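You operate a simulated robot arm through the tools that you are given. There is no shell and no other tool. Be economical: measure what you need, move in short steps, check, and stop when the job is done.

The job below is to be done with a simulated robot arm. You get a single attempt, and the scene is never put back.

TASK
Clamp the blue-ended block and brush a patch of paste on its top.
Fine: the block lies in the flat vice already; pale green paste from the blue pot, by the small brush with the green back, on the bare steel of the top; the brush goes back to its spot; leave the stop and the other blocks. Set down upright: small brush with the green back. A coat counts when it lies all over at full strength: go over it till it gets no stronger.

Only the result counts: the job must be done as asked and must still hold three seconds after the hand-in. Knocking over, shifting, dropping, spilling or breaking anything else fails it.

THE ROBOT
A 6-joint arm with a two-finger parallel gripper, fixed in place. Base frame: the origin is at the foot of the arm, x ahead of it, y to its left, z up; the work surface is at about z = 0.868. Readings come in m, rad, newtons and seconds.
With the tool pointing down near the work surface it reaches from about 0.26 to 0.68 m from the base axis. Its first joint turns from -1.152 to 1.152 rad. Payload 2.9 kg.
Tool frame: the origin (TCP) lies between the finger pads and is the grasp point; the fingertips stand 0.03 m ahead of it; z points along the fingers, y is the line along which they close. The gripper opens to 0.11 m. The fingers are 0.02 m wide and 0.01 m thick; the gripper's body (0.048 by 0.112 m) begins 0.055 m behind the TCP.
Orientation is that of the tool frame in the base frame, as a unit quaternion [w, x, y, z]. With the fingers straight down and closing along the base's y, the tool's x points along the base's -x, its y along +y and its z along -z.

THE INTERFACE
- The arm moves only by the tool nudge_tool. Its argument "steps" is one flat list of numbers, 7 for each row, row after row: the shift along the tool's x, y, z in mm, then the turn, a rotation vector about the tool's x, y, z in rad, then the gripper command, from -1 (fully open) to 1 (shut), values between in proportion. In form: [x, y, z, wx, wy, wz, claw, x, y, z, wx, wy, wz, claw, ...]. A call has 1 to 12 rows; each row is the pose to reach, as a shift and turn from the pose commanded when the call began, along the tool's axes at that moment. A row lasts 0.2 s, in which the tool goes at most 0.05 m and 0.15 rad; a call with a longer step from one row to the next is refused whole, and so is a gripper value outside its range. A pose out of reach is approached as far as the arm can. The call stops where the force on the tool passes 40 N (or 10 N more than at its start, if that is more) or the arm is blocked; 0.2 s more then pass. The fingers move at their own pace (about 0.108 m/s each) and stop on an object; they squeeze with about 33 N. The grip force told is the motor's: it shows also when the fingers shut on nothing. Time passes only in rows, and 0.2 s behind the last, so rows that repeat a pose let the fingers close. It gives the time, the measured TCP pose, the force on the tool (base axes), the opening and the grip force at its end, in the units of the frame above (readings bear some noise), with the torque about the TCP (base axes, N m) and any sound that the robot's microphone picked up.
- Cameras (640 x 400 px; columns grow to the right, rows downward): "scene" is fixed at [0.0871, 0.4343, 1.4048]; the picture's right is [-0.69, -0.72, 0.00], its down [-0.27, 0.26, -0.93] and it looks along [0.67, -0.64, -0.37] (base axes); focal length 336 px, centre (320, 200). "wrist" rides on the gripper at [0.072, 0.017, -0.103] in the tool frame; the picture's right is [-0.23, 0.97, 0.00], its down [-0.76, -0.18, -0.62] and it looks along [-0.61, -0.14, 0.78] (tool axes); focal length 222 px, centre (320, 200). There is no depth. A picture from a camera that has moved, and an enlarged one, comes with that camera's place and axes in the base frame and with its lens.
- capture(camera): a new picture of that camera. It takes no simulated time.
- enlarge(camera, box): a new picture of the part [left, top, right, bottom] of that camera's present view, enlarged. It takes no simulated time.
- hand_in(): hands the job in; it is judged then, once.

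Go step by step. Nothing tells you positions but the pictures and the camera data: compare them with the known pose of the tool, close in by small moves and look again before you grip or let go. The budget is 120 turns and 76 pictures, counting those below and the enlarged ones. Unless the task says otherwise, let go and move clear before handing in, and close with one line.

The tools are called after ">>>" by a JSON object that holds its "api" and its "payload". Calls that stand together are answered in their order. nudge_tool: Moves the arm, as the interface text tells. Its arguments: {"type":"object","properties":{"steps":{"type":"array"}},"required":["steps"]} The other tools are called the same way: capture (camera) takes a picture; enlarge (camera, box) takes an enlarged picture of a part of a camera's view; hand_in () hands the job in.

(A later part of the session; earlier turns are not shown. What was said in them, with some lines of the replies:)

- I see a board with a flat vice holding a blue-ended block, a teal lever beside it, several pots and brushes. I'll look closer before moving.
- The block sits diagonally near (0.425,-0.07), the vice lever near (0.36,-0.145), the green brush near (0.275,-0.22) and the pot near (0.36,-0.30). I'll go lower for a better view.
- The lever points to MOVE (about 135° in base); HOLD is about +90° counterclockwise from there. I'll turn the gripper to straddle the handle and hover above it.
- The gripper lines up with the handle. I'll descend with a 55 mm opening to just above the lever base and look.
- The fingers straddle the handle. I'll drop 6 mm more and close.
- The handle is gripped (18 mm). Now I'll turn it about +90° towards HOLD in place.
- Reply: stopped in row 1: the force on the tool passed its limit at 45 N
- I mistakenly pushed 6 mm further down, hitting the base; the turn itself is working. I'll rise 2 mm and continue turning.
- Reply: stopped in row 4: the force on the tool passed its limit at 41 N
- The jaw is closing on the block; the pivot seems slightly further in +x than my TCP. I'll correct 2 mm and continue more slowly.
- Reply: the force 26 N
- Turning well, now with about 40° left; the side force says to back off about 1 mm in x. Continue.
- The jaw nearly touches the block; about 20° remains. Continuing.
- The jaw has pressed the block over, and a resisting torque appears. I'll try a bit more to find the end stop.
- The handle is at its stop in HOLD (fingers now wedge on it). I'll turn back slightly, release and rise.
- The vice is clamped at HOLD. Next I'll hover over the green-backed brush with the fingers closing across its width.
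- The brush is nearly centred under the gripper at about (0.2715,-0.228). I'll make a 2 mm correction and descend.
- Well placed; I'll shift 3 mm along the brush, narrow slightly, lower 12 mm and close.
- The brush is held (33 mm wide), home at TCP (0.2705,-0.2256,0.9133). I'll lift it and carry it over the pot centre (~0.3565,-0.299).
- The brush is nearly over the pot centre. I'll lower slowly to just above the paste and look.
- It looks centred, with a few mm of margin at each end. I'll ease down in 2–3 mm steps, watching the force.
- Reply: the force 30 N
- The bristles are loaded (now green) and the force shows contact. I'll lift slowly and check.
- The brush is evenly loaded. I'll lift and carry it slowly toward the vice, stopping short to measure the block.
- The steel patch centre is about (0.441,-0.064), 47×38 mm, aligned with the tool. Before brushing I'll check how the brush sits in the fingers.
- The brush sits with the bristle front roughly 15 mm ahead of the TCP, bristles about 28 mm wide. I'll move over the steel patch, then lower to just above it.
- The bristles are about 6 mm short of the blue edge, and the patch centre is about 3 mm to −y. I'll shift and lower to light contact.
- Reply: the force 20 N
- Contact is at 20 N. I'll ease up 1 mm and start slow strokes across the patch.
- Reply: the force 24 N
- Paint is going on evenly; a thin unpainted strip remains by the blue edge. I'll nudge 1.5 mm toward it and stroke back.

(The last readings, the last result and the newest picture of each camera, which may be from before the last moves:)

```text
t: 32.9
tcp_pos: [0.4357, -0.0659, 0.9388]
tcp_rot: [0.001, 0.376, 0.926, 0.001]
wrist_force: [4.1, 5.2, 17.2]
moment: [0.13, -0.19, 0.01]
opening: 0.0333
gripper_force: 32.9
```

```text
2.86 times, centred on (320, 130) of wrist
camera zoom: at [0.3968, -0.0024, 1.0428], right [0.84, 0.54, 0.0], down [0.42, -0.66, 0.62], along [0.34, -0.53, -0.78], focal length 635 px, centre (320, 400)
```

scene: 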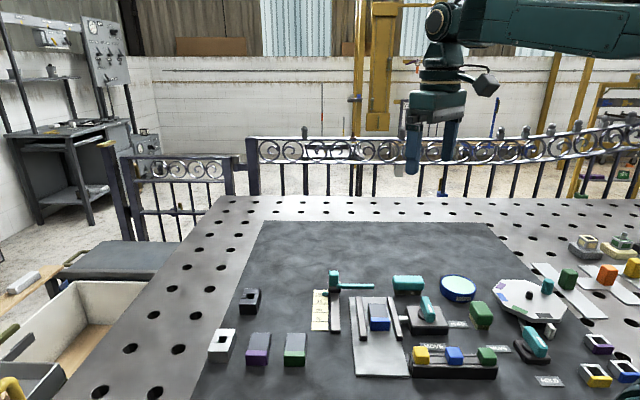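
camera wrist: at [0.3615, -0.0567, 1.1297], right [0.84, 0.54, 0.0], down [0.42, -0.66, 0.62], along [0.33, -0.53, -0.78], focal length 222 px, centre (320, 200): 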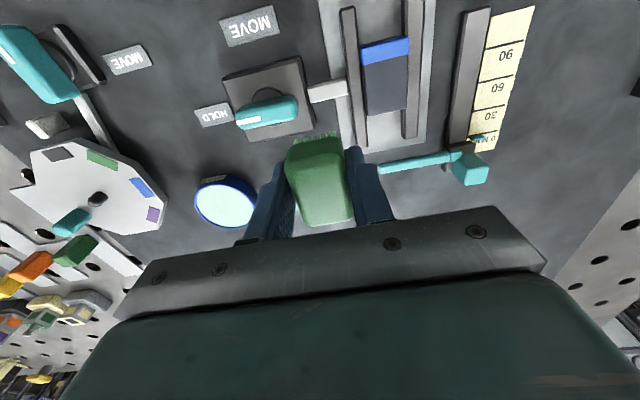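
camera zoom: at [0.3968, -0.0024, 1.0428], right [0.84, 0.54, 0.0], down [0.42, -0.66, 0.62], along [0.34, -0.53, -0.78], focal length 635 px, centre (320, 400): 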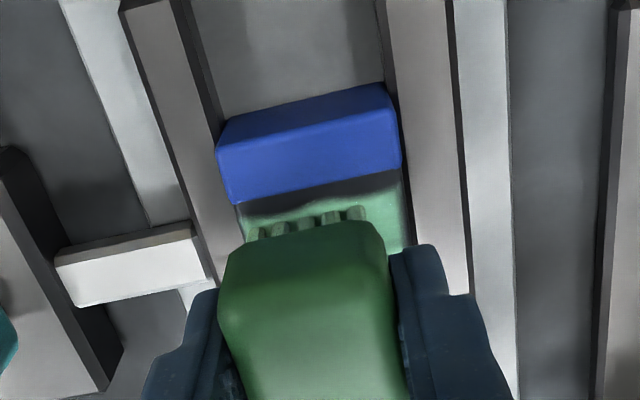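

Coverage is good except a wedge by the blue edge, wider on the +y side. I'll run a stroke slanted along that edge.

>>> {"api": "nudge_tool", "payload": {"steps": [4, -2, 0, 0, 0, 0, 1, 7, -3, 0, 0, 0, 0, 1, 8, -3, 0, 0, 0, 0, 1, 8.5, 0, 0, 0, 0, 0, 1, 9, 3, 0, 0, 0, 0, 1, 9.5, 6, 0, 0, 0, 0, 1, 10, 9, 0, 0, 0, 0, 1, 10.5, 12, 0, 0, 0, 0, 1, 10.5, 13.5, 0, 0, 0, 0, 1, 7, 13.5, 0, 0, 0, 0, 1, 3, 13.5, 0, 0, 0, 0, 1, -1, 13.5, 0, 0, 0, 0, 1]}}

>>> {"api": "enlarge", "payload": {"camera": "wrist", "box": [240, 60, 400, 200]}}

```text
t: 35.5
tcp_pos: [0.4451, -0.0569, 0.9387]
tcp_rot: [0.0, 0.377, 0.926, 0.0]
wrist_force: [-2.0, 4.2, 14.2]
moment: [0.13, 0.07, -0.01]
opening: 0.0334
gripper_force: 32.5
```

```text
2.86 times, centred on (320, 130) of wrist
camera zoom: at [0.4067, 0.0071, 1.0427], right [0.84, 0.54, 0.0], down [0.42, -0.66, 0.62], along [0.34, -0.52, -0.78], focal length 635 px, centre (320, 400)
```

zoom: 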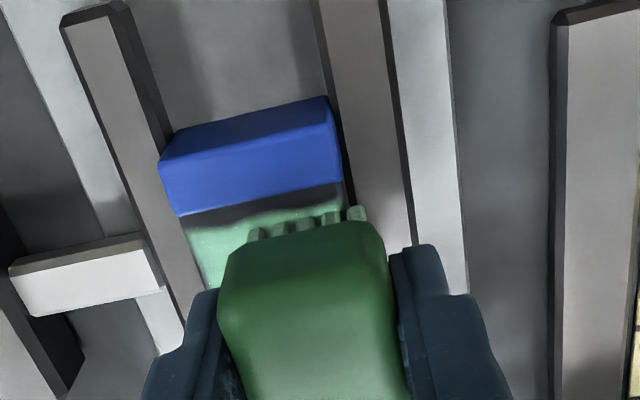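

A dark strip near the blue edge persists. I'll lift off and move aside to inspect the patch properly.

>>> {"api": "nudge_tool", "payload": {"steps": [0, 0, -5, 0, 0, 0, 1, 0, 0, -15, 0, 0, 0, 1, -10, 0, -25, 0, 0, 0, 1, -25, -15, -35, 0, 0, 0, 1, -35, -30, -45, 0, 0, 0, 1, -40, -45, -45, 0, 0, 0, 1, -40, -60, -45, 0, 0, 0, 1]}}

>>> {"api": "capture", "payload": {"camera": "wrist"}}

>>> {"api": "enlarge", "payload": {"camera": "scene", "box": [345, 290, 405, 345]}}

```text
t: 37.1
tcp_pos: [0.4326, -0.1281, 0.9845]
tcp_rot: [0.0, 0.378, 0.926, 0.0]
wrist_force: [-0.1, 0.1, -1.4]
moment: [-0.01, 0.02, -0.01]
opening: 0.0332
gripper_force: 33.1
```

```text
32 pictures are left
camera wrist: at [0.3932, -0.0647, 1.0875], right [0.84, 0.54, 0.0], down [0.42, -0.66, 0.62], along [0.34, -0.53, -0.78], focal length 222 px, centre (320, 200)
```

wrist: 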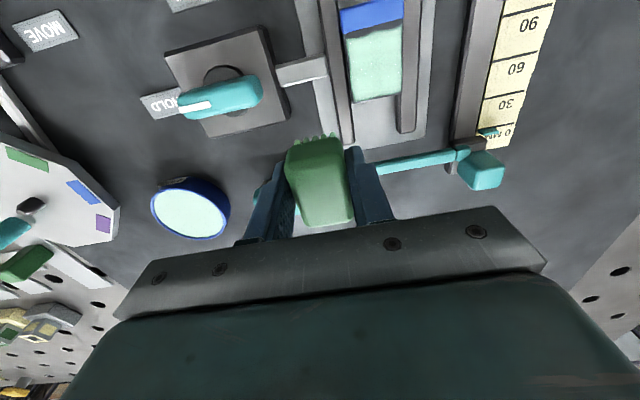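

```text
7.27 times, centred on (375, 318) of scene
camera zoom: at [0.0871, 0.4343, 1.4048], right [-0.69, -0.72, 0.0], down [-0.27, 0.26, -0.93], along [0.67, -0.64, -0.37], focal length 2445 px, centre (-80, -654)
```

zoom: 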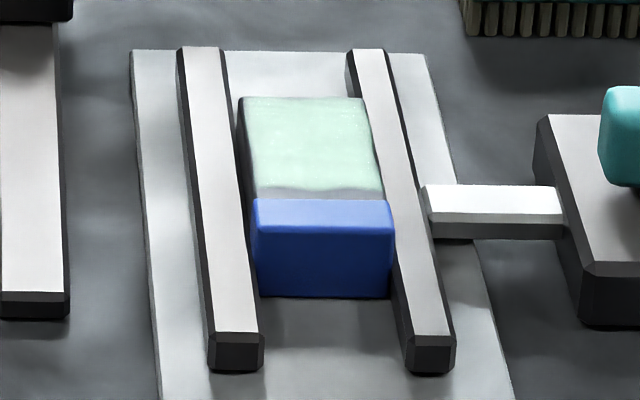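

>>> {"api": "enlarge", "payload": {"camera": "wrist", "box": [320, 0, 440, 120]}}

>>> {"api": "enlarge", "payload": {"camera": "scene", "box": [360, 296, 390, 322]}}

```text
3.33 times, centred on (380, 60) of wrist
camera zoom: at [0.3932, -0.0647, 1.0875], right [0.84, 0.54, 0.0], down [0.42, -0.66, 0.62], along [0.34, -0.53, -0.78], focal length 740 px, centre (120, 667)
```

zoom: 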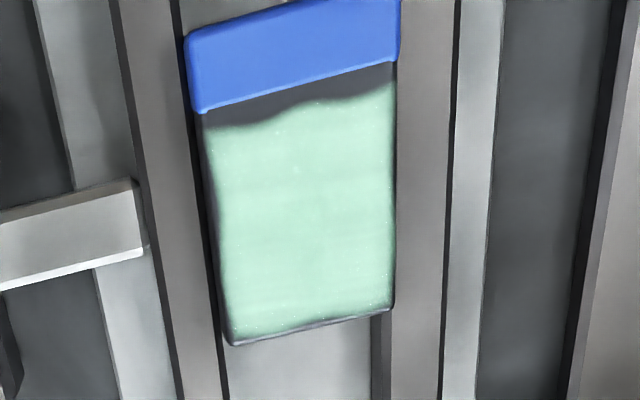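

```text
15.38 times, centred on (375, 309) of scene
camera zoom: at [0.0871, 0.4343, 1.4048], right [-0.69, -0.72, 0.0], down [-0.27, 0.26, -0.93], along [0.67, -0.64, -0.37], focal length 5172 px, centre (-526, -1477)
```

zoom: 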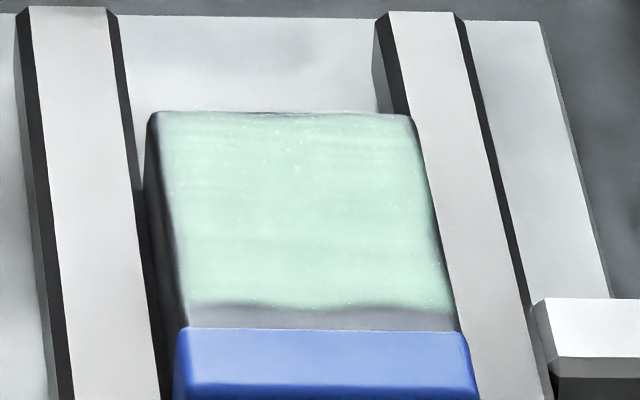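

The coat is even over most of the top, but a ~4–5 mm strip by the blue edge is bare. I'll return just above that strip and check the bristle position.

>>> {"api": "nudge_tool", "payload": {"steps": [10, 12, 0, 0, 0, 0, 1, 20, 24, 0, 0, 0, 0, 1, 30, 36, 0, 0, 0, 0, 1, 40, 45, 0, 0, 0, 0, 1, 49, 51, 10, 0, 0, 0, 1, 49, 51, 25, 0, 0, 0, 1, 49, 51, 38, 0, 0, 0, 1, 49, 51, 42, 0, 0, 0, 1]}}

>>> {"api": "enlarge", "payload": {"camera": "wrist", "box": [240, 60, 400, 200]}}

>>> {"api": "enlarge", "payload": {"camera": "scene", "box": [350, 275, 400, 325]}}

```text
t: 38.9
tcp_pos: [0.4318, -0.0565, 0.9425]
tcp_rot: [0.0, 0.377, 0.926, 0.001]
wrist_force: [-0.3, -0.3, -0.9]
moment: [0.01, 0.01, 0.04]
opening: 0.0332
gripper_force: 33.0
```

```text
2.86 times, centred on (320, 130) of wrist
camera zoom: at [0.3943, 0.0065, 1.0453], right [0.84, 0.54, 0.0], down [0.42, -0.66, 0.62], along [0.33, -0.53, -0.78], focal length 635 px, centre (320, 400)
```

zoom: 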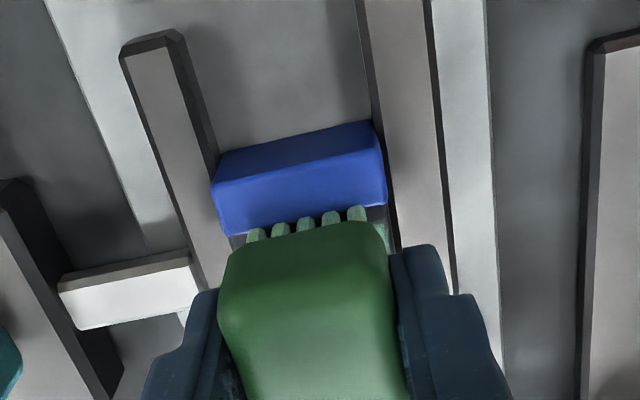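

```text
8.00 times, centred on (375, 300) of scene
camera zoom: at [0.0871, 0.4343, 1.4048], right [-0.69, -0.72, 0.0], down [-0.27, 0.26, -0.93], along [0.67, -0.64, -0.37], focal length 2689 px, centre (-120, -600)
```

zoom: 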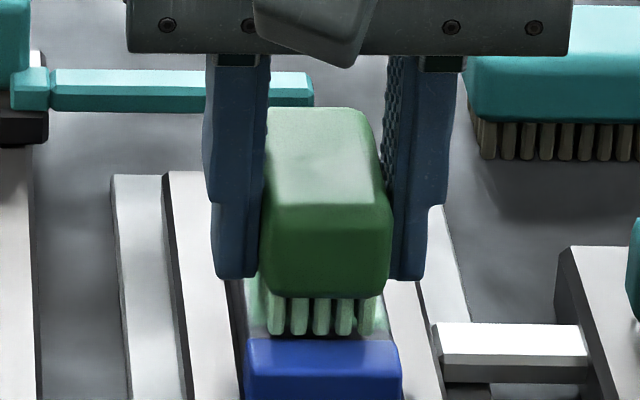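

The bristle tips are right at the blue edge. I'll lower to contact and do strokes along the edge here.

>>> {"api": "nudge_tool", "payload": {"steps": [0, 0, 3, 0, 0, 0, 1, 0, 0, 5, 0, 0, 0, 1, 1, -3, 5, 0, 0, 0, 1, 1, -6, 5, 0, 0, 0, 1, 1, -3, 5, 0, 0, 0, 1, 1, 0, 5, 0, 0, 0, 1, 1, 3, 5, 0, 0, 0, 1, 1, 6, 5, 0, 0, 0, 1, 1, 8, 5, 0, 0, 0, 1, 1, 5, 5, 0, 0, 0, 1, 1, 2, 5, 0, 0, 0, 1, 1, 0, 5, 0, 0, 0, 1]}}

>>> {"api": "nudge_tool", "payload": {"steps": [0, 0, -5, 0, 0, 0, 1, -3, 0, -12, 0, 0, 0, 1, -10, 0, -20, 0, 0, 0, 1, -20, -15, -30, 0, 0, 0, 1, -30, -30, -40, 0, 0, 0, 1, -40, -45, -45, 0, 0, 0, 1, -40, -55, -45, 0, 0, 0, 1]}}

>>> {"api": "enlarge", "payload": {"camera": "wrist", "box": [320, 0, 440, 120]}}

>>> {"api": "enlarge", "payload": {"camera": "scene", "box": [360, 296, 390, 322]}}

```text
t: 41.5
tcp_pos: [0.4317, -0.0555, 0.9373]
tcp_rot: [0.001, 0.377, 0.926, 0.001]
wrist_force: [5.4, 5.0, 19.5]
moment: [0.2, -0.15, 0.01]
opening: 0.0334
gripper_force: 32.9
```

```text
t: 43.1
tcp_pos: [0.4226, -0.1246, 0.9818]
tcp_rot: [0.001, 0.378, 0.926, 0.0]
wrist_force: [-0.2, 0.1, -0.7]
moment: [-0.02, 0.03, -0.01]
opening: 0.0331
gripper_force: 32.9
```

```text
3.33 times, centred on (380, 60) of wrist
camera zoom: at [0.3831, -0.0607, 1.0859], right [0.84, 0.54, 0.0], down [0.42, -0.66, 0.62], along [0.33, -0.53, -0.78], focal length 740 px, centre (120, 667)
```

zoom: 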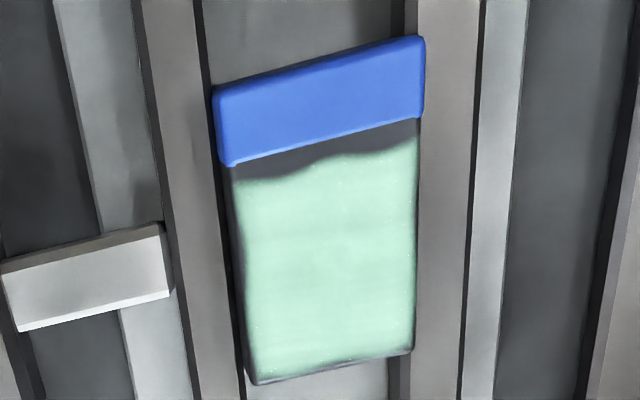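

```text
15.38 times, centred on (375, 309) of scene
camera zoom: at [0.0871, 0.4343, 1.4048], right [-0.69, -0.72, 0.0], down [-0.27, 0.26, -0.93], along [0.67, -0.64, -0.37], focal length 5172 px, centre (-526, -1477)
```

zoom: 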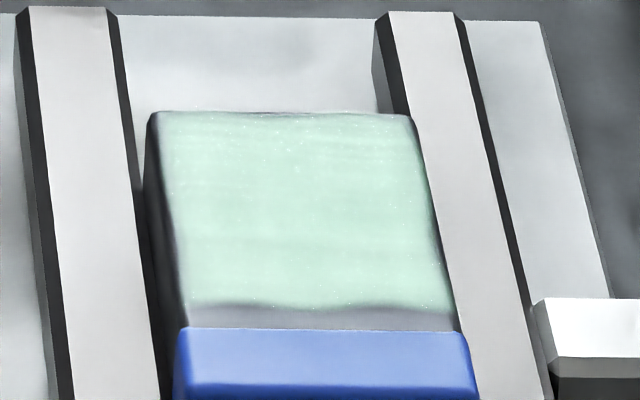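

The edge is unchanged, so either the brush is spent or the coatable area ends there. I'll re-dip and try once more to tell.

>>> {"api": "nudge_tool", "payload": {"steps": [0, 0, -15, 0, 0, 0, 1, -5, -10, -25, 0, 0, 0, 1, -12, -29, -25, 0, 0, 0, 1, -22, -50, -25, 0, 0, 0, 1, -31, -71, -25, 0, 0, 0, 1, -40, -92, -25, 0, 0, 0, 1, -49, -113, -25, 0, 0, 0, 1, -58, -134, -25, 0, 0, 0, 1, -67, -154, -25, 0, 0, 0, 1, -73, -168, -20, 0, 0, 0, 1, -73, -170, -5, 0, 0, 0, 1, -73, -170, 10, 0, 0, 0, 1]}}

>>> {"api": "nudge_tool", "payload": {"steps": [0, 0, 10, 0, 0, 0, 1, 0, 0, 20, 0, 0, 0, 1, 0, 0, 29, 0, 0, 0, 1]}}

>>> {"api": "enlarge", "payload": {"camera": "scene", "box": [420, 230, 500, 310]}}

```text
t: 45.7
tcp_pos: [0.3558, -0.2968, 0.9724]
tcp_rot: [0.0, 0.378, 0.926, 0.0]
wrist_force: [-0.2, 0.0, -0.3]
moment: [0.0, -0.01, 0.04]
opening: 0.033
gripper_force: 33.0
```

```text
t: 46.5
tcp_pos: [0.355, -0.2951, 0.9431]
tcp_rot: [-0.001, 0.378, 0.926, 0.0]
wrist_force: [0.1, -0.6, 0.0]
moment: [-0.02, -0.03, 0.02]
opening: 0.0332
gripper_force: 32.8
```

```text
5.00 times, centred on (460, 270) of scene
camera zoom: at [0.0871, 0.4343, 1.4048], right [-0.69, -0.72, 0.0], down [-0.27, 0.26, -0.93], along [0.67, -0.64, -0.37], focal length 1681 px, centre (-380, -150)
```

zoom: 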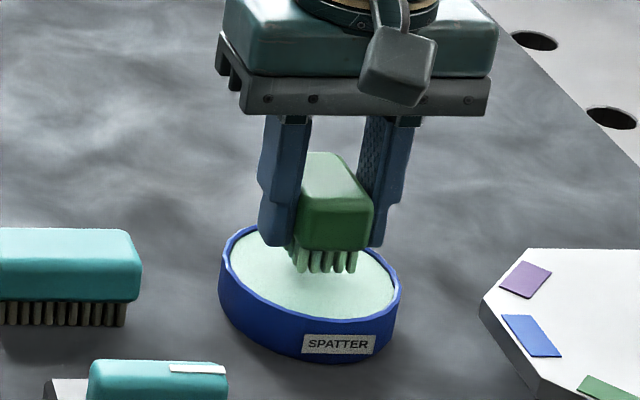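

The brush has slid up about 6 mm in the fingers from pressing; it's still firmly held. I'll dip more gently in small steps.

>>> {"api": "nudge_tool", "payload": {"steps": [0, -1, 3, 0, 0, 0, 1, 0, -1, 6, 0, 0, 0, 1, 0, -1, 8, 0, 0, 0, 1]}}

```text
t: 47.3
tcp_pos: [0.3538, -0.2972, 0.9356]
tcp_rot: [0.0, 0.377, 0.926, -0.001]
wrist_force: [0.7, 0.1, -1.2]
moment: [-0.07, 0.0, -0.01]
opening: 0.0333
gripper_force: 32.7
```

>>> {"api": "nudge_tool", "payload": {"steps": [0, 0, 2, 0, 0, 0, 1, 0, 0, 4, 0, 0, 0, 1, 0, 0, 6, 0, 0, 0, 1]}}

>>> {"api": "enlarge", "payload": {"camera": "scene", "box": [420, 230, 500, 310]}}

```text
t: 48.1
tcp_pos: [0.3549, -0.2975, 0.9309]
tcp_rot: [0.001, 0.378, 0.926, 0.0]
wrist_force: [-2.4, 1.6, 9.9]
moment: [0.09, 0.19, 0.03]
opening: 0.0333
gripper_force: 32.9
```

```text
5.00 times, centred on (460, 270) of scene
camera zoom: at [0.0869, 0.4344, 1.4047], right [-0.69, -0.72, 0.0], down [-0.27, 0.26, -0.93], along [0.67, -0.64, -0.37], focal length 1681 px, centre (-380, -150)
```

zoom: 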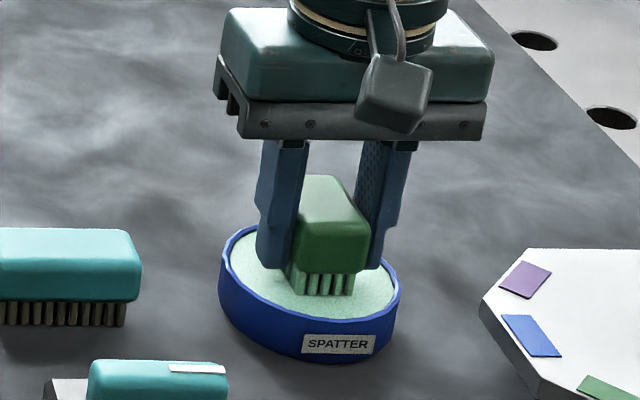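

Contact at 10 N; loaded again. I'll lift slowly and carry it back to the block.

>>> {"api": "nudge_tool", "payload": {"steps": [0, 0, -3, 0, 0, 0, 1, 0, 0, -7, 0, 0, 0, 1, 0, 0, -15, 0, 0, 0, 1, 0, 0, -30, 0, 0, 0, 1, 0, 0, -50, 0, 0, 0, 1, 5, 10, -65, 0, 0, 0, 1, 12, 25, -70, 0, 0, 0, 1, 22, 44, -70, 0, 0, 0, 1, 33, 66, -70, 0, 0, 0, 1, 43, 86, -70, 0, 0, 0, 1, 51, 102, -70, 0, 0, 0, 1, 56, 112, -70, 0, 0, 0, 1]}}

>>> {"api": "nudge_tool", "payload": {"steps": [5, 10, 0, 0, 0, 0, 1, 15, 30, 0, 0, 0, 0, 1, 26, 52, 0, 0, 0, 0, 1, 37, 74, 0, 0, 0, 0, 1, 47, 94, 0, 0, 0, 0, 1, 54, 108, 0, 0, 0, 0, 1, 57, 114, 5, 0, 0, 0, 1, 57, 114, 20, 0, 0, 0, 1, 57, 114, 35, 0, 0, 0, 1, 57, 114, 48, 0, 0, 0, 1, 57, 114, 56, 0, 0, 0, 1, 57, 114, 56, 0, 0, 0, 1]}}

>>> {"api": "enlarge", "payload": {"camera": "wrist", "box": [240, 60, 400, 200]}}

>>> {"api": "enlarge", "payload": {"camera": "scene", "box": [350, 275, 400, 325]}}

```text
t: 50.7
tcp_pos: [0.3927, -0.1778, 0.9998]
tcp_rot: [-0.001, 0.378, 0.926, 0.0]
wrist_force: [0.0, 0.3, -0.4]
moment: [0.01, -0.03, 0.01]
opening: 0.0328
gripper_force: 32.7
```

```text
t: 53.3
tcp_pos: [0.4318, -0.0567, 0.9425]
tcp_rot: [0.0, 0.377, 0.926, 0.0]
wrist_force: [0.2, 0.0, -0.2]
moment: [0.05, 0.03, 0.0]
opening: 0.0333
gripper_force: 33.4
```

```text
2.86 times, centred on (320, 130) of wrist
camera zoom: at [0.3929, 0.0067, 1.0463], right [0.84, 0.54, 0.0], down [0.42, -0.66, 0.62], along [0.33, -0.53, -0.78], focal length 635 px, centre (320, 400)
```

zoom: 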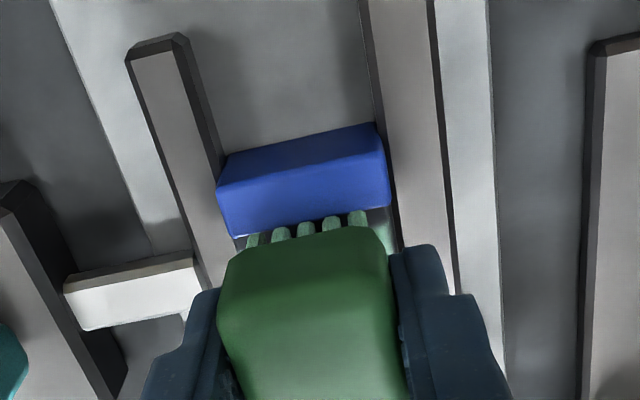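

```text
8.00 times, centred on (375, 300) of scene
camera zoom: at [0.0871, 0.4343, 1.4048], right [-0.69, -0.72, 0.0], down [-0.27, 0.26, -0.93], along [0.67, -0.64, -0.37], focal length 2689 px, centre (-120, -600)
```

zoom: 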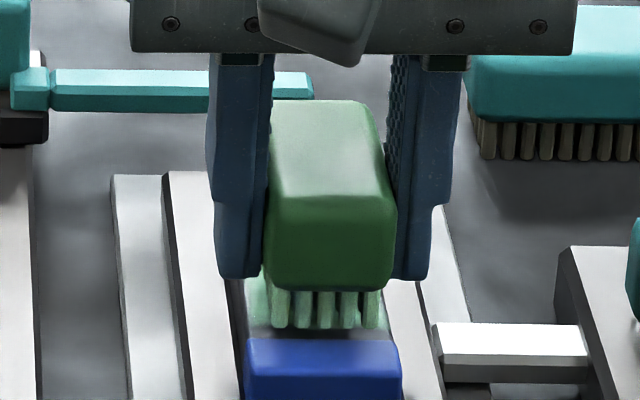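

The brush is reloaded and sits just above the edge strip. I'll lower gently and stroke along it, then across the whole patch.

>>> {"api": "nudge_tool", "payload": {"steps": [0, 0, 4, 0, 0, 0, 1, 0, 0, 6, 0, 0, 0, 1, 0, 0, 7.5, 0, 0, 0, 1, 0, -3, 7.5, 0, 0, 0, 1, 0, -6, 7.5, 0, 0, 0, 1, 0, -3, 7.5, 0, 0, 0, 1, 0, 0, 7.5, 0, 0, 0, 1, 0, 3, 7.5, 0, 0, 0, 1, 0, 6, 7.5, 0, 0, 0, 1, 0, 8, 7.5, 0, 0, 0, 1]}}

>>> {"api": "enlarge", "payload": {"camera": "wrist", "box": [240, 60, 400, 200]}}

```text
t: 55.5
tcp_pos: [0.4371, -0.0503, 0.9367]
tcp_rot: [0.0, 0.378, 0.926, 0.001]
wrist_force: [-6.1, -7.1, 27.4]
moment: [-0.21, 0.19, -0.06]
opening: 0.0333
gripper_force: 33.2
```

```text
2.86 times, centred on (320, 130) of wrist
camera zoom: at [0.3981, 0.0127, 1.0395], right [0.84, 0.54, 0.0], down [0.42, -0.66, 0.62], along [0.33, -0.53, -0.78], focal length 635 px, centre (320, 400)
```

zoom: 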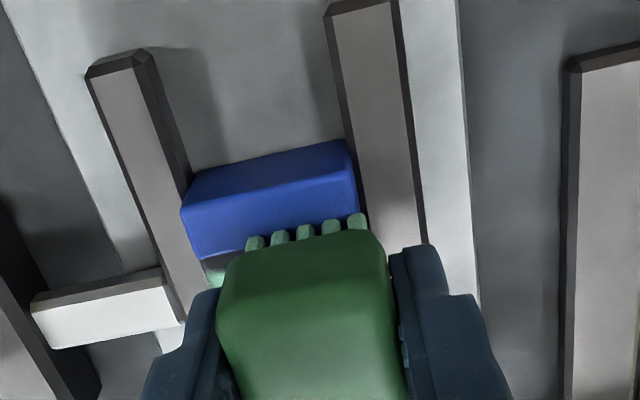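

I'll ease off the pressure and go over the whole patch once more.

>>> {"api": "nudge_tool", "payload": {"steps": [-2, 0, -1.5, 0, 0, 0, 1, -5, -1, -1.5, 0, 0, 0, 1, -6, -4, -1.5, 0, 0, 0, 1, -6, -7, -1.5, 0, 0, 0, 1, -6, -10, -1.5, 0, 0, 0, 1, -6, -14, -1.5, 0, 0, 0, 1, -9, -14, -1.5, 0, 0, 0, 1, -10, -11, -1.5, 0, 0, 0, 1, -10, -8, -1.5, 0, 0, 0, 1, -10, -5, -1.5, 0, 0, 0, 1, -10, -2, -1.5, 0, 0, 0, 1, -10, 1, -1.5, 0, 0, 0, 1]}}

>>> {"api": "nudge_tool", "payload": {"steps": [0, 0, -5, 0, 0, 0, 1, -3, 0, -12, 0, 0, 0, 1, -10, 0, -20, 0, 0, 0, 1, -20, -15, -30, 0, 0, 0, 1, -30, -30, -40, 0, 0, 0, 1, -36, -45, -45, 0, 0, 0, 1, -36, -61, -45, 0, 0, 0, 1]}}

>>> {"api": "enlarge", "payload": {"camera": "wrist", "box": [320, 0, 440, 120]}}

>>> {"api": "enlarge", "payload": {"camera": "scene", "box": [360, 296, 390, 322]}}

```text
t: 58.1
tcp_pos: [0.4452, -0.0569, 0.9377]
tcp_rot: [0.0, 0.377, 0.926, 0.0]
wrist_force: [0.9, -0.4, 0.0]
moment: [0.01, 0.0, 0.0]
opening: 0.0332
gripper_force: 32.9
```

```text
t: 59.7
tcp_pos: [0.4287, -0.1259, 0.9837]
tcp_rot: [0.0, 0.378, 0.926, 0.001]
wrist_force: [-0.4, 0.3, -0.6]
moment: [0.04, 0.0, 0.01]
opening: 0.0335
gripper_force: 33.0
```

```text
3.33 times, centred on (380, 60) of wrist
camera zoom: at [0.3895, -0.0628, 1.0861], right [0.84, 0.54, 0.0], down [0.42, -0.66, 0.62], along [0.33, -0.53, -0.78], focal length 740 px, centre (120, 667)
```

zoom: 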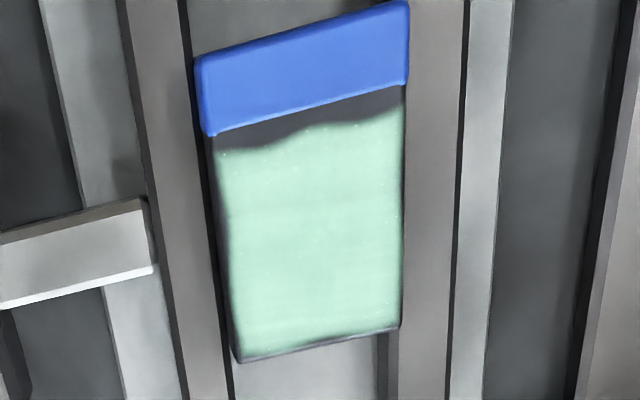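

```text
15.38 times, centred on (375, 309) of scene
camera zoom: at [0.0871, 0.4343, 1.4048], right [-0.69, -0.72, 0.0], down [-0.27, 0.26, -0.93], along [0.67, -0.64, -0.37], focal length 5172 px, centre (-526, -1477)
```

zoom: 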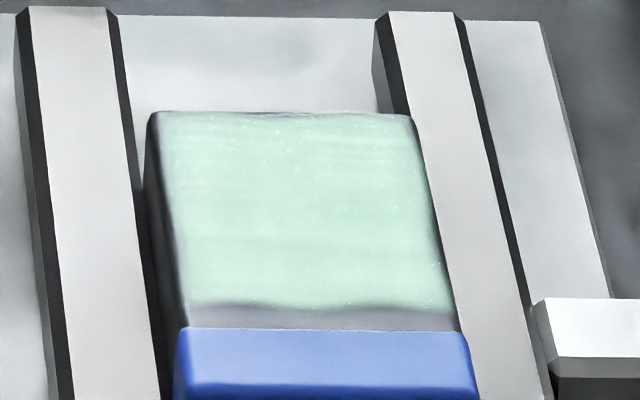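

The coat looks the same as before, so the coatable area ends there and strength seems saturated. My last pass was barely touching, so I'll do one firm confirming pass over the body.

>>> {"api": "nudge_tool", "payload": {"steps": [10, 13, 0, 0, 0, 0, 1, 20, 26, 0, 0, 0, 0, 1, 30, 39, 0, 0, 0, 0, 1, 38, 48, 5, 0, 0, 0, 1, 40, 52, 20, 0, 0, 0, 1, 40, 52, 35, 0, 0, 0, 1, 40, 52, 44, 0, 0, 0, 1, 40, 52, 47.5, 0, 0, 0, 1]}}

>>> {"api": "nudge_tool", "payload": {"steps": [0, -3, 0.5, 0, 0, 0, 1, 0, -6, 0.5, 0, 0, 0, 1, -4, -7, 0.5, 0, 0, 0, 1, -5, -4, 0.5, 0, 0, 0, 1, -5, -1, 0.5, 0, 0, 0, 1, -5, 2, 0.5, 0, 0, 0, 1, -5, 5, 0.5, 0, 0, 0, 1, -5, 8, 0.5, 0, 0, 0, 1, -2, 8, 0.5, 0, 0, 0, 1, 1, 6, 0.5, 0, 0, 0, 1, 1, 3, 0.5, 0, 0, 0, 1, 1, 0, 0.5, 0, 0, 0, 1]}}

>>> {"api": "nudge_tool", "payload": {"steps": [0, -3, 0, 0, 0, 0, 1, 0, -6, 0, 0, 0, 0, 1, 0, -3, 0, 0, 0, 0, 1, 0, 0, 0, 0, 0, 0, 1, 0, 0, -6, 0, 0, 0, 1, 0, 0, -20, 0, 0, 0, 1, -10, -10, -40, 0, 0, 0, 1, -30, -35, -60, 0, 0, 0, 1, -40, -60, -60, 0, 0, 0, 1]}}

>>> {"api": "enlarge", "payload": {"camera": "scene", "box": [360, 296, 390, 322]}}

>>> {"api": "capture", "payload": {"camera": "wrist"}}

```text
t: 61.5
tcp_pos: [0.4347, -0.0609, 0.9367]
tcp_rot: [0.001, 0.378, 0.926, 0.002]
wrist_force: [-5.0, 0.8, 17.5]
moment: [0.05, 0.25, -0.01]
opening: 0.0332
gripper_force: 33.4
```

```text
t: 64.1
tcp_pos: [0.4348, -0.0589, 0.9362]
tcp_rot: [0.0, 0.377, 0.926, 0.001]
wrist_force: [2.5, 6.5, 17.6]
moment: [0.08, -0.19, 0.03]
opening: 0.0332
gripper_force: 33.6
```

```text
t: 66.1
tcp_pos: [0.4217, -0.13, 0.9934]
tcp_rot: [0.0, 0.378, 0.926, 0.0]
wrist_force: [0.2, 0.0, -0.6]
moment: [0.02, 0.0, -0.05]
opening: 0.0333
gripper_force: 33.3
```

```text
15.38 times, centred on (375, 309) of scene
camera zoom: at [0.0871, 0.4343, 1.4048], right [-0.69, -0.72, 0.0], down [-0.27, 0.26, -0.93], along [0.67, -0.64, -0.37], focal length 5172 px, centre (-526, -1477)
```

zoom: 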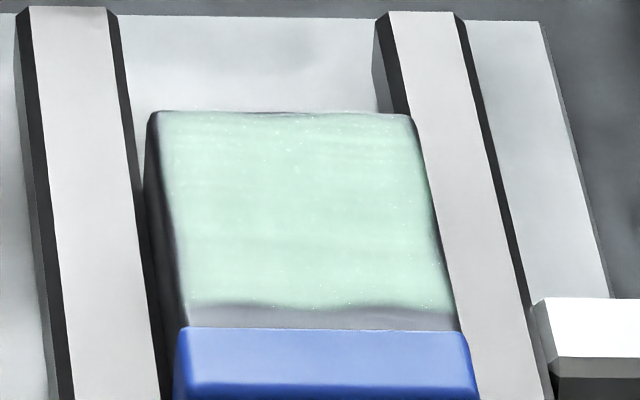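

```text
16 pictures are left
camera wrist: at [0.3832, -0.0673, 1.0971], right [0.84, 0.54, 0.0], down [0.42, -0.66, 0.62], along [0.33, -0.53, -0.78], focal length 222 px, centre (320, 200)
```

wrist: 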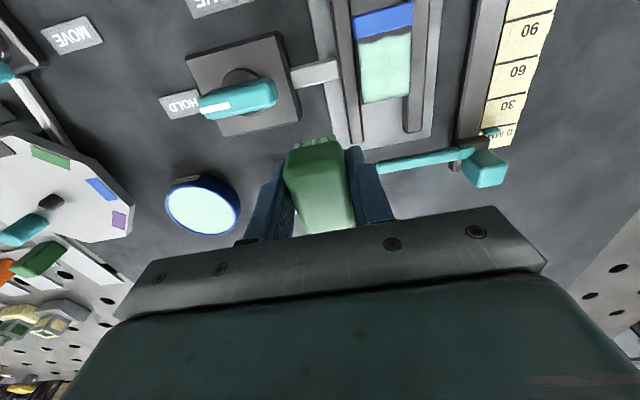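

The coat no longer changes, so it is at full strength. Now I'll carry the brush back to its spot at (0.2705,-0.2256).

>>> {"api": "nudge_tool", "payload": {"steps": [3, -10, -8, 0, 0, 0, 1, 7, -28, -10, 0, 0, 0, 1, 12, -48, -10, 0, 0, 0, 1, 17, -68, -10, 0, 0, 0, 1, 22, -88, -10, 0, 0, 0, 1, 27, -108, -10, 0, 0, 0, 1, 31, -128, -10, 0, 0, 0, 1, 35, -146, -10, 0, 0, 0, 1, 39, -162, -5, 0, 0, 0, 1, 41, -172, 10, 0, 0, 0, 1, 41, -174, 30, 0, 0, 0, 1, 41, -174, 50, 0, 0, 0, 1]}}

>>> {"api": "nudge_tool", "payload": {"steps": [0, 0, 12, 0, 0, 0, 1, 0, 0, 22, 0, 0, 0, 1, 0, 0, 27, 0, 0, 0, 1]}}

>>> {"api": "enlarge", "payload": {"camera": "scene", "box": [440, 260, 520, 345]}}

```text
t: 68.7
tcp_pos: [0.2714, -0.2259, 0.9444]
tcp_rot: [-0.001, 0.378, 0.926, -0.001]
wrist_force: [-0.4, -0.3, -0.3]
moment: [0.01, 0.01, 0.0]
opening: 0.0332
gripper_force: 33.6
```

```text
t: 69.5
tcp_pos: [0.2706, -0.2258, 0.918]
tcp_rot: [-0.001, 0.378, 0.926, 0.0]
wrist_force: [0.6, 0.3, -0.5]
moment: [0.03, 0.01, -0.04]
opening: 0.0332
gripper_force: 33.0
```

```text
4.71 times, centred on (480, 302) of scene
camera zoom: at [0.0871, 0.4343, 1.4048], right [-0.69, -0.72, 0.0], down [-0.27, 0.26, -0.93], along [0.67, -0.64, -0.37], focal length 1582 px, centre (-433, -282)
```

zoom: 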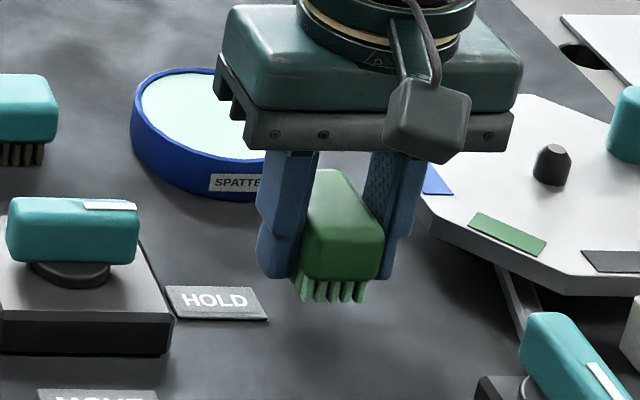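

The bristles are about 14 mm above the table, straight above the home spot. I'll lower gently to contact.

>>> {"api": "nudge_tool", "payload": {"steps": [0, 0, 4, 0, 0, 0, 1, 0, 0, 8, 0, 0, 0, 1, 0, 0, 11, 0, 0, 0, 1, 0, 0, 12.5, 0, 0, 0, 1]}}

```text
t: 70.5
tcp_pos: [0.2719, -0.2255, 0.9041]
tcp_rot: [0.0, 0.378, 0.926, 0.0]
wrist_force: [-0.6, 0.2, -0.6]
moment: [0.01, -0.02, 0.02]
opening: 0.0333
gripper_force: 32.9
```

>>> {"api": "nudge_tool", "payload": {"steps": [0, 0, 1, 0, 0, 0, 1, 0, 0, 1.5, 0, 0, 0, 1]}}

>>> {"api": "enlarge", "payload": {"camera": "scene", "box": [440, 260, 520, 345]}}

```text
t: 71.1
tcp_pos: [0.2704, -0.2264, 0.9035]
tcp_rot: [0.001, 0.377, 0.926, -0.001]
wrist_force: [0.3, 0.2, -0.3]
moment: [0.01, 0.01, 0.0]
opening: 0.0332
gripper_force: 33.0
```

```text
4.71 times, centred on (480, 302) of scene
camera zoom: at [0.0871, 0.4343, 1.4048], right [-0.69, -0.72, 0.0], down [-0.27, 0.26, -0.93], along [0.67, -0.64, -0.37], focal length 1582 px, centre (-433, -282)
```

zoom: 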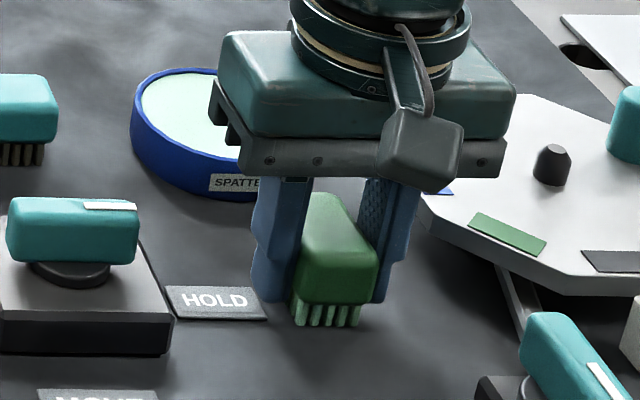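

Almost touching (about 1 mm left). One more small lowering.

>>> {"api": "nudge_tool", "payload": {"steps": [0, 0, 1, 0, 0, 0, 1, 0, 0, 2, 0, 0, 0, 1]}}

```text
t: 71.7
tcp_pos: [0.2707, -0.2268, 0.9015]
tcp_rot: [0.001, 0.378, 0.926, 0.0]
wrist_force: [-6.2, 4.2, 29.9]
moment: [0.09, 0.16, -0.02]
opening: 0.0332
gripper_force: 32.5
```

Contact made. I'll relax 1 mm, open gently, and rise straight up.

>>> {"api": "nudge_tool", "payload": {"steps": [0, 0, -1, 0, 0, 0, 1, 0, 0, -1, 0, 0, 0, 0.35, 0, 0, -1, 0, 0, 0, 0.15, 0, 0, -1, 0, 0, 0, 0.15, 0, 0, -15, 0, 0, 0, 0.15, 0, 0, -40, 0, 0, 0, 0.15, 0, 0, -75, 0, 0, 0, 0.15, 0, 0, -115, 0, 0, 0, 0.15]}}

>>> {"api": "capture", "payload": {"camera": "scene"}}

>>> {"api": "enlarge", "payload": {"camera": "scene", "box": [390, 270, 510, 345]}}

```text
t: 73.5
tcp_pos: [0.2702, -0.2266, 1.0169]
tcp_rot: [0.0, 0.378, 0.926, 0.0]
wrist_force: [0.1, -0.2, 0.5]
moment: [0.0, -0.02, 0.01]
opening: 0.0466
gripper_force: 0.1
```

```text
13 pictures are left
```

scene: 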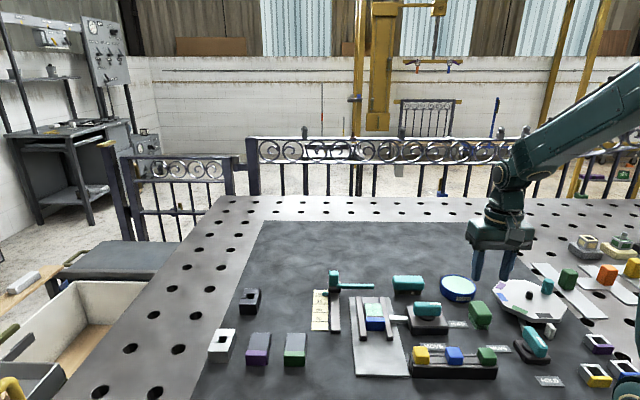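

```text
5.33 times, centred on (450, 308) of scene
camera zoom: at [0.0871, 0.4343, 1.4048], right [-0.69, -0.72, 0.0], down [-0.27, 0.26, -0.93], along [0.67, -0.64, -0.37], focal length 1793 px, centre (-373, -373)
```

zoom: 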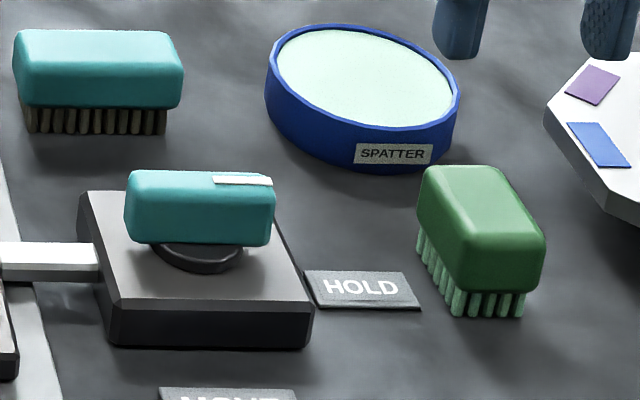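

The brush stands upright on its spot, the vice lever is at HOLD with the block clamped, the coat is full, and the pot and stop look unmoved. The arm is clear, so I'm handing in.

>>> {"api": "hand_in", "payload": {}}

```text
The job is handed in.
```

I clamped the blue-ended block, brushed the pale green paste on its steel top until more passes changed nothing, and set the green-backed brush back upright. A strip of about 4–5 mm next to the blue end stayed bare even after a second dip, and I handed in with it like that.
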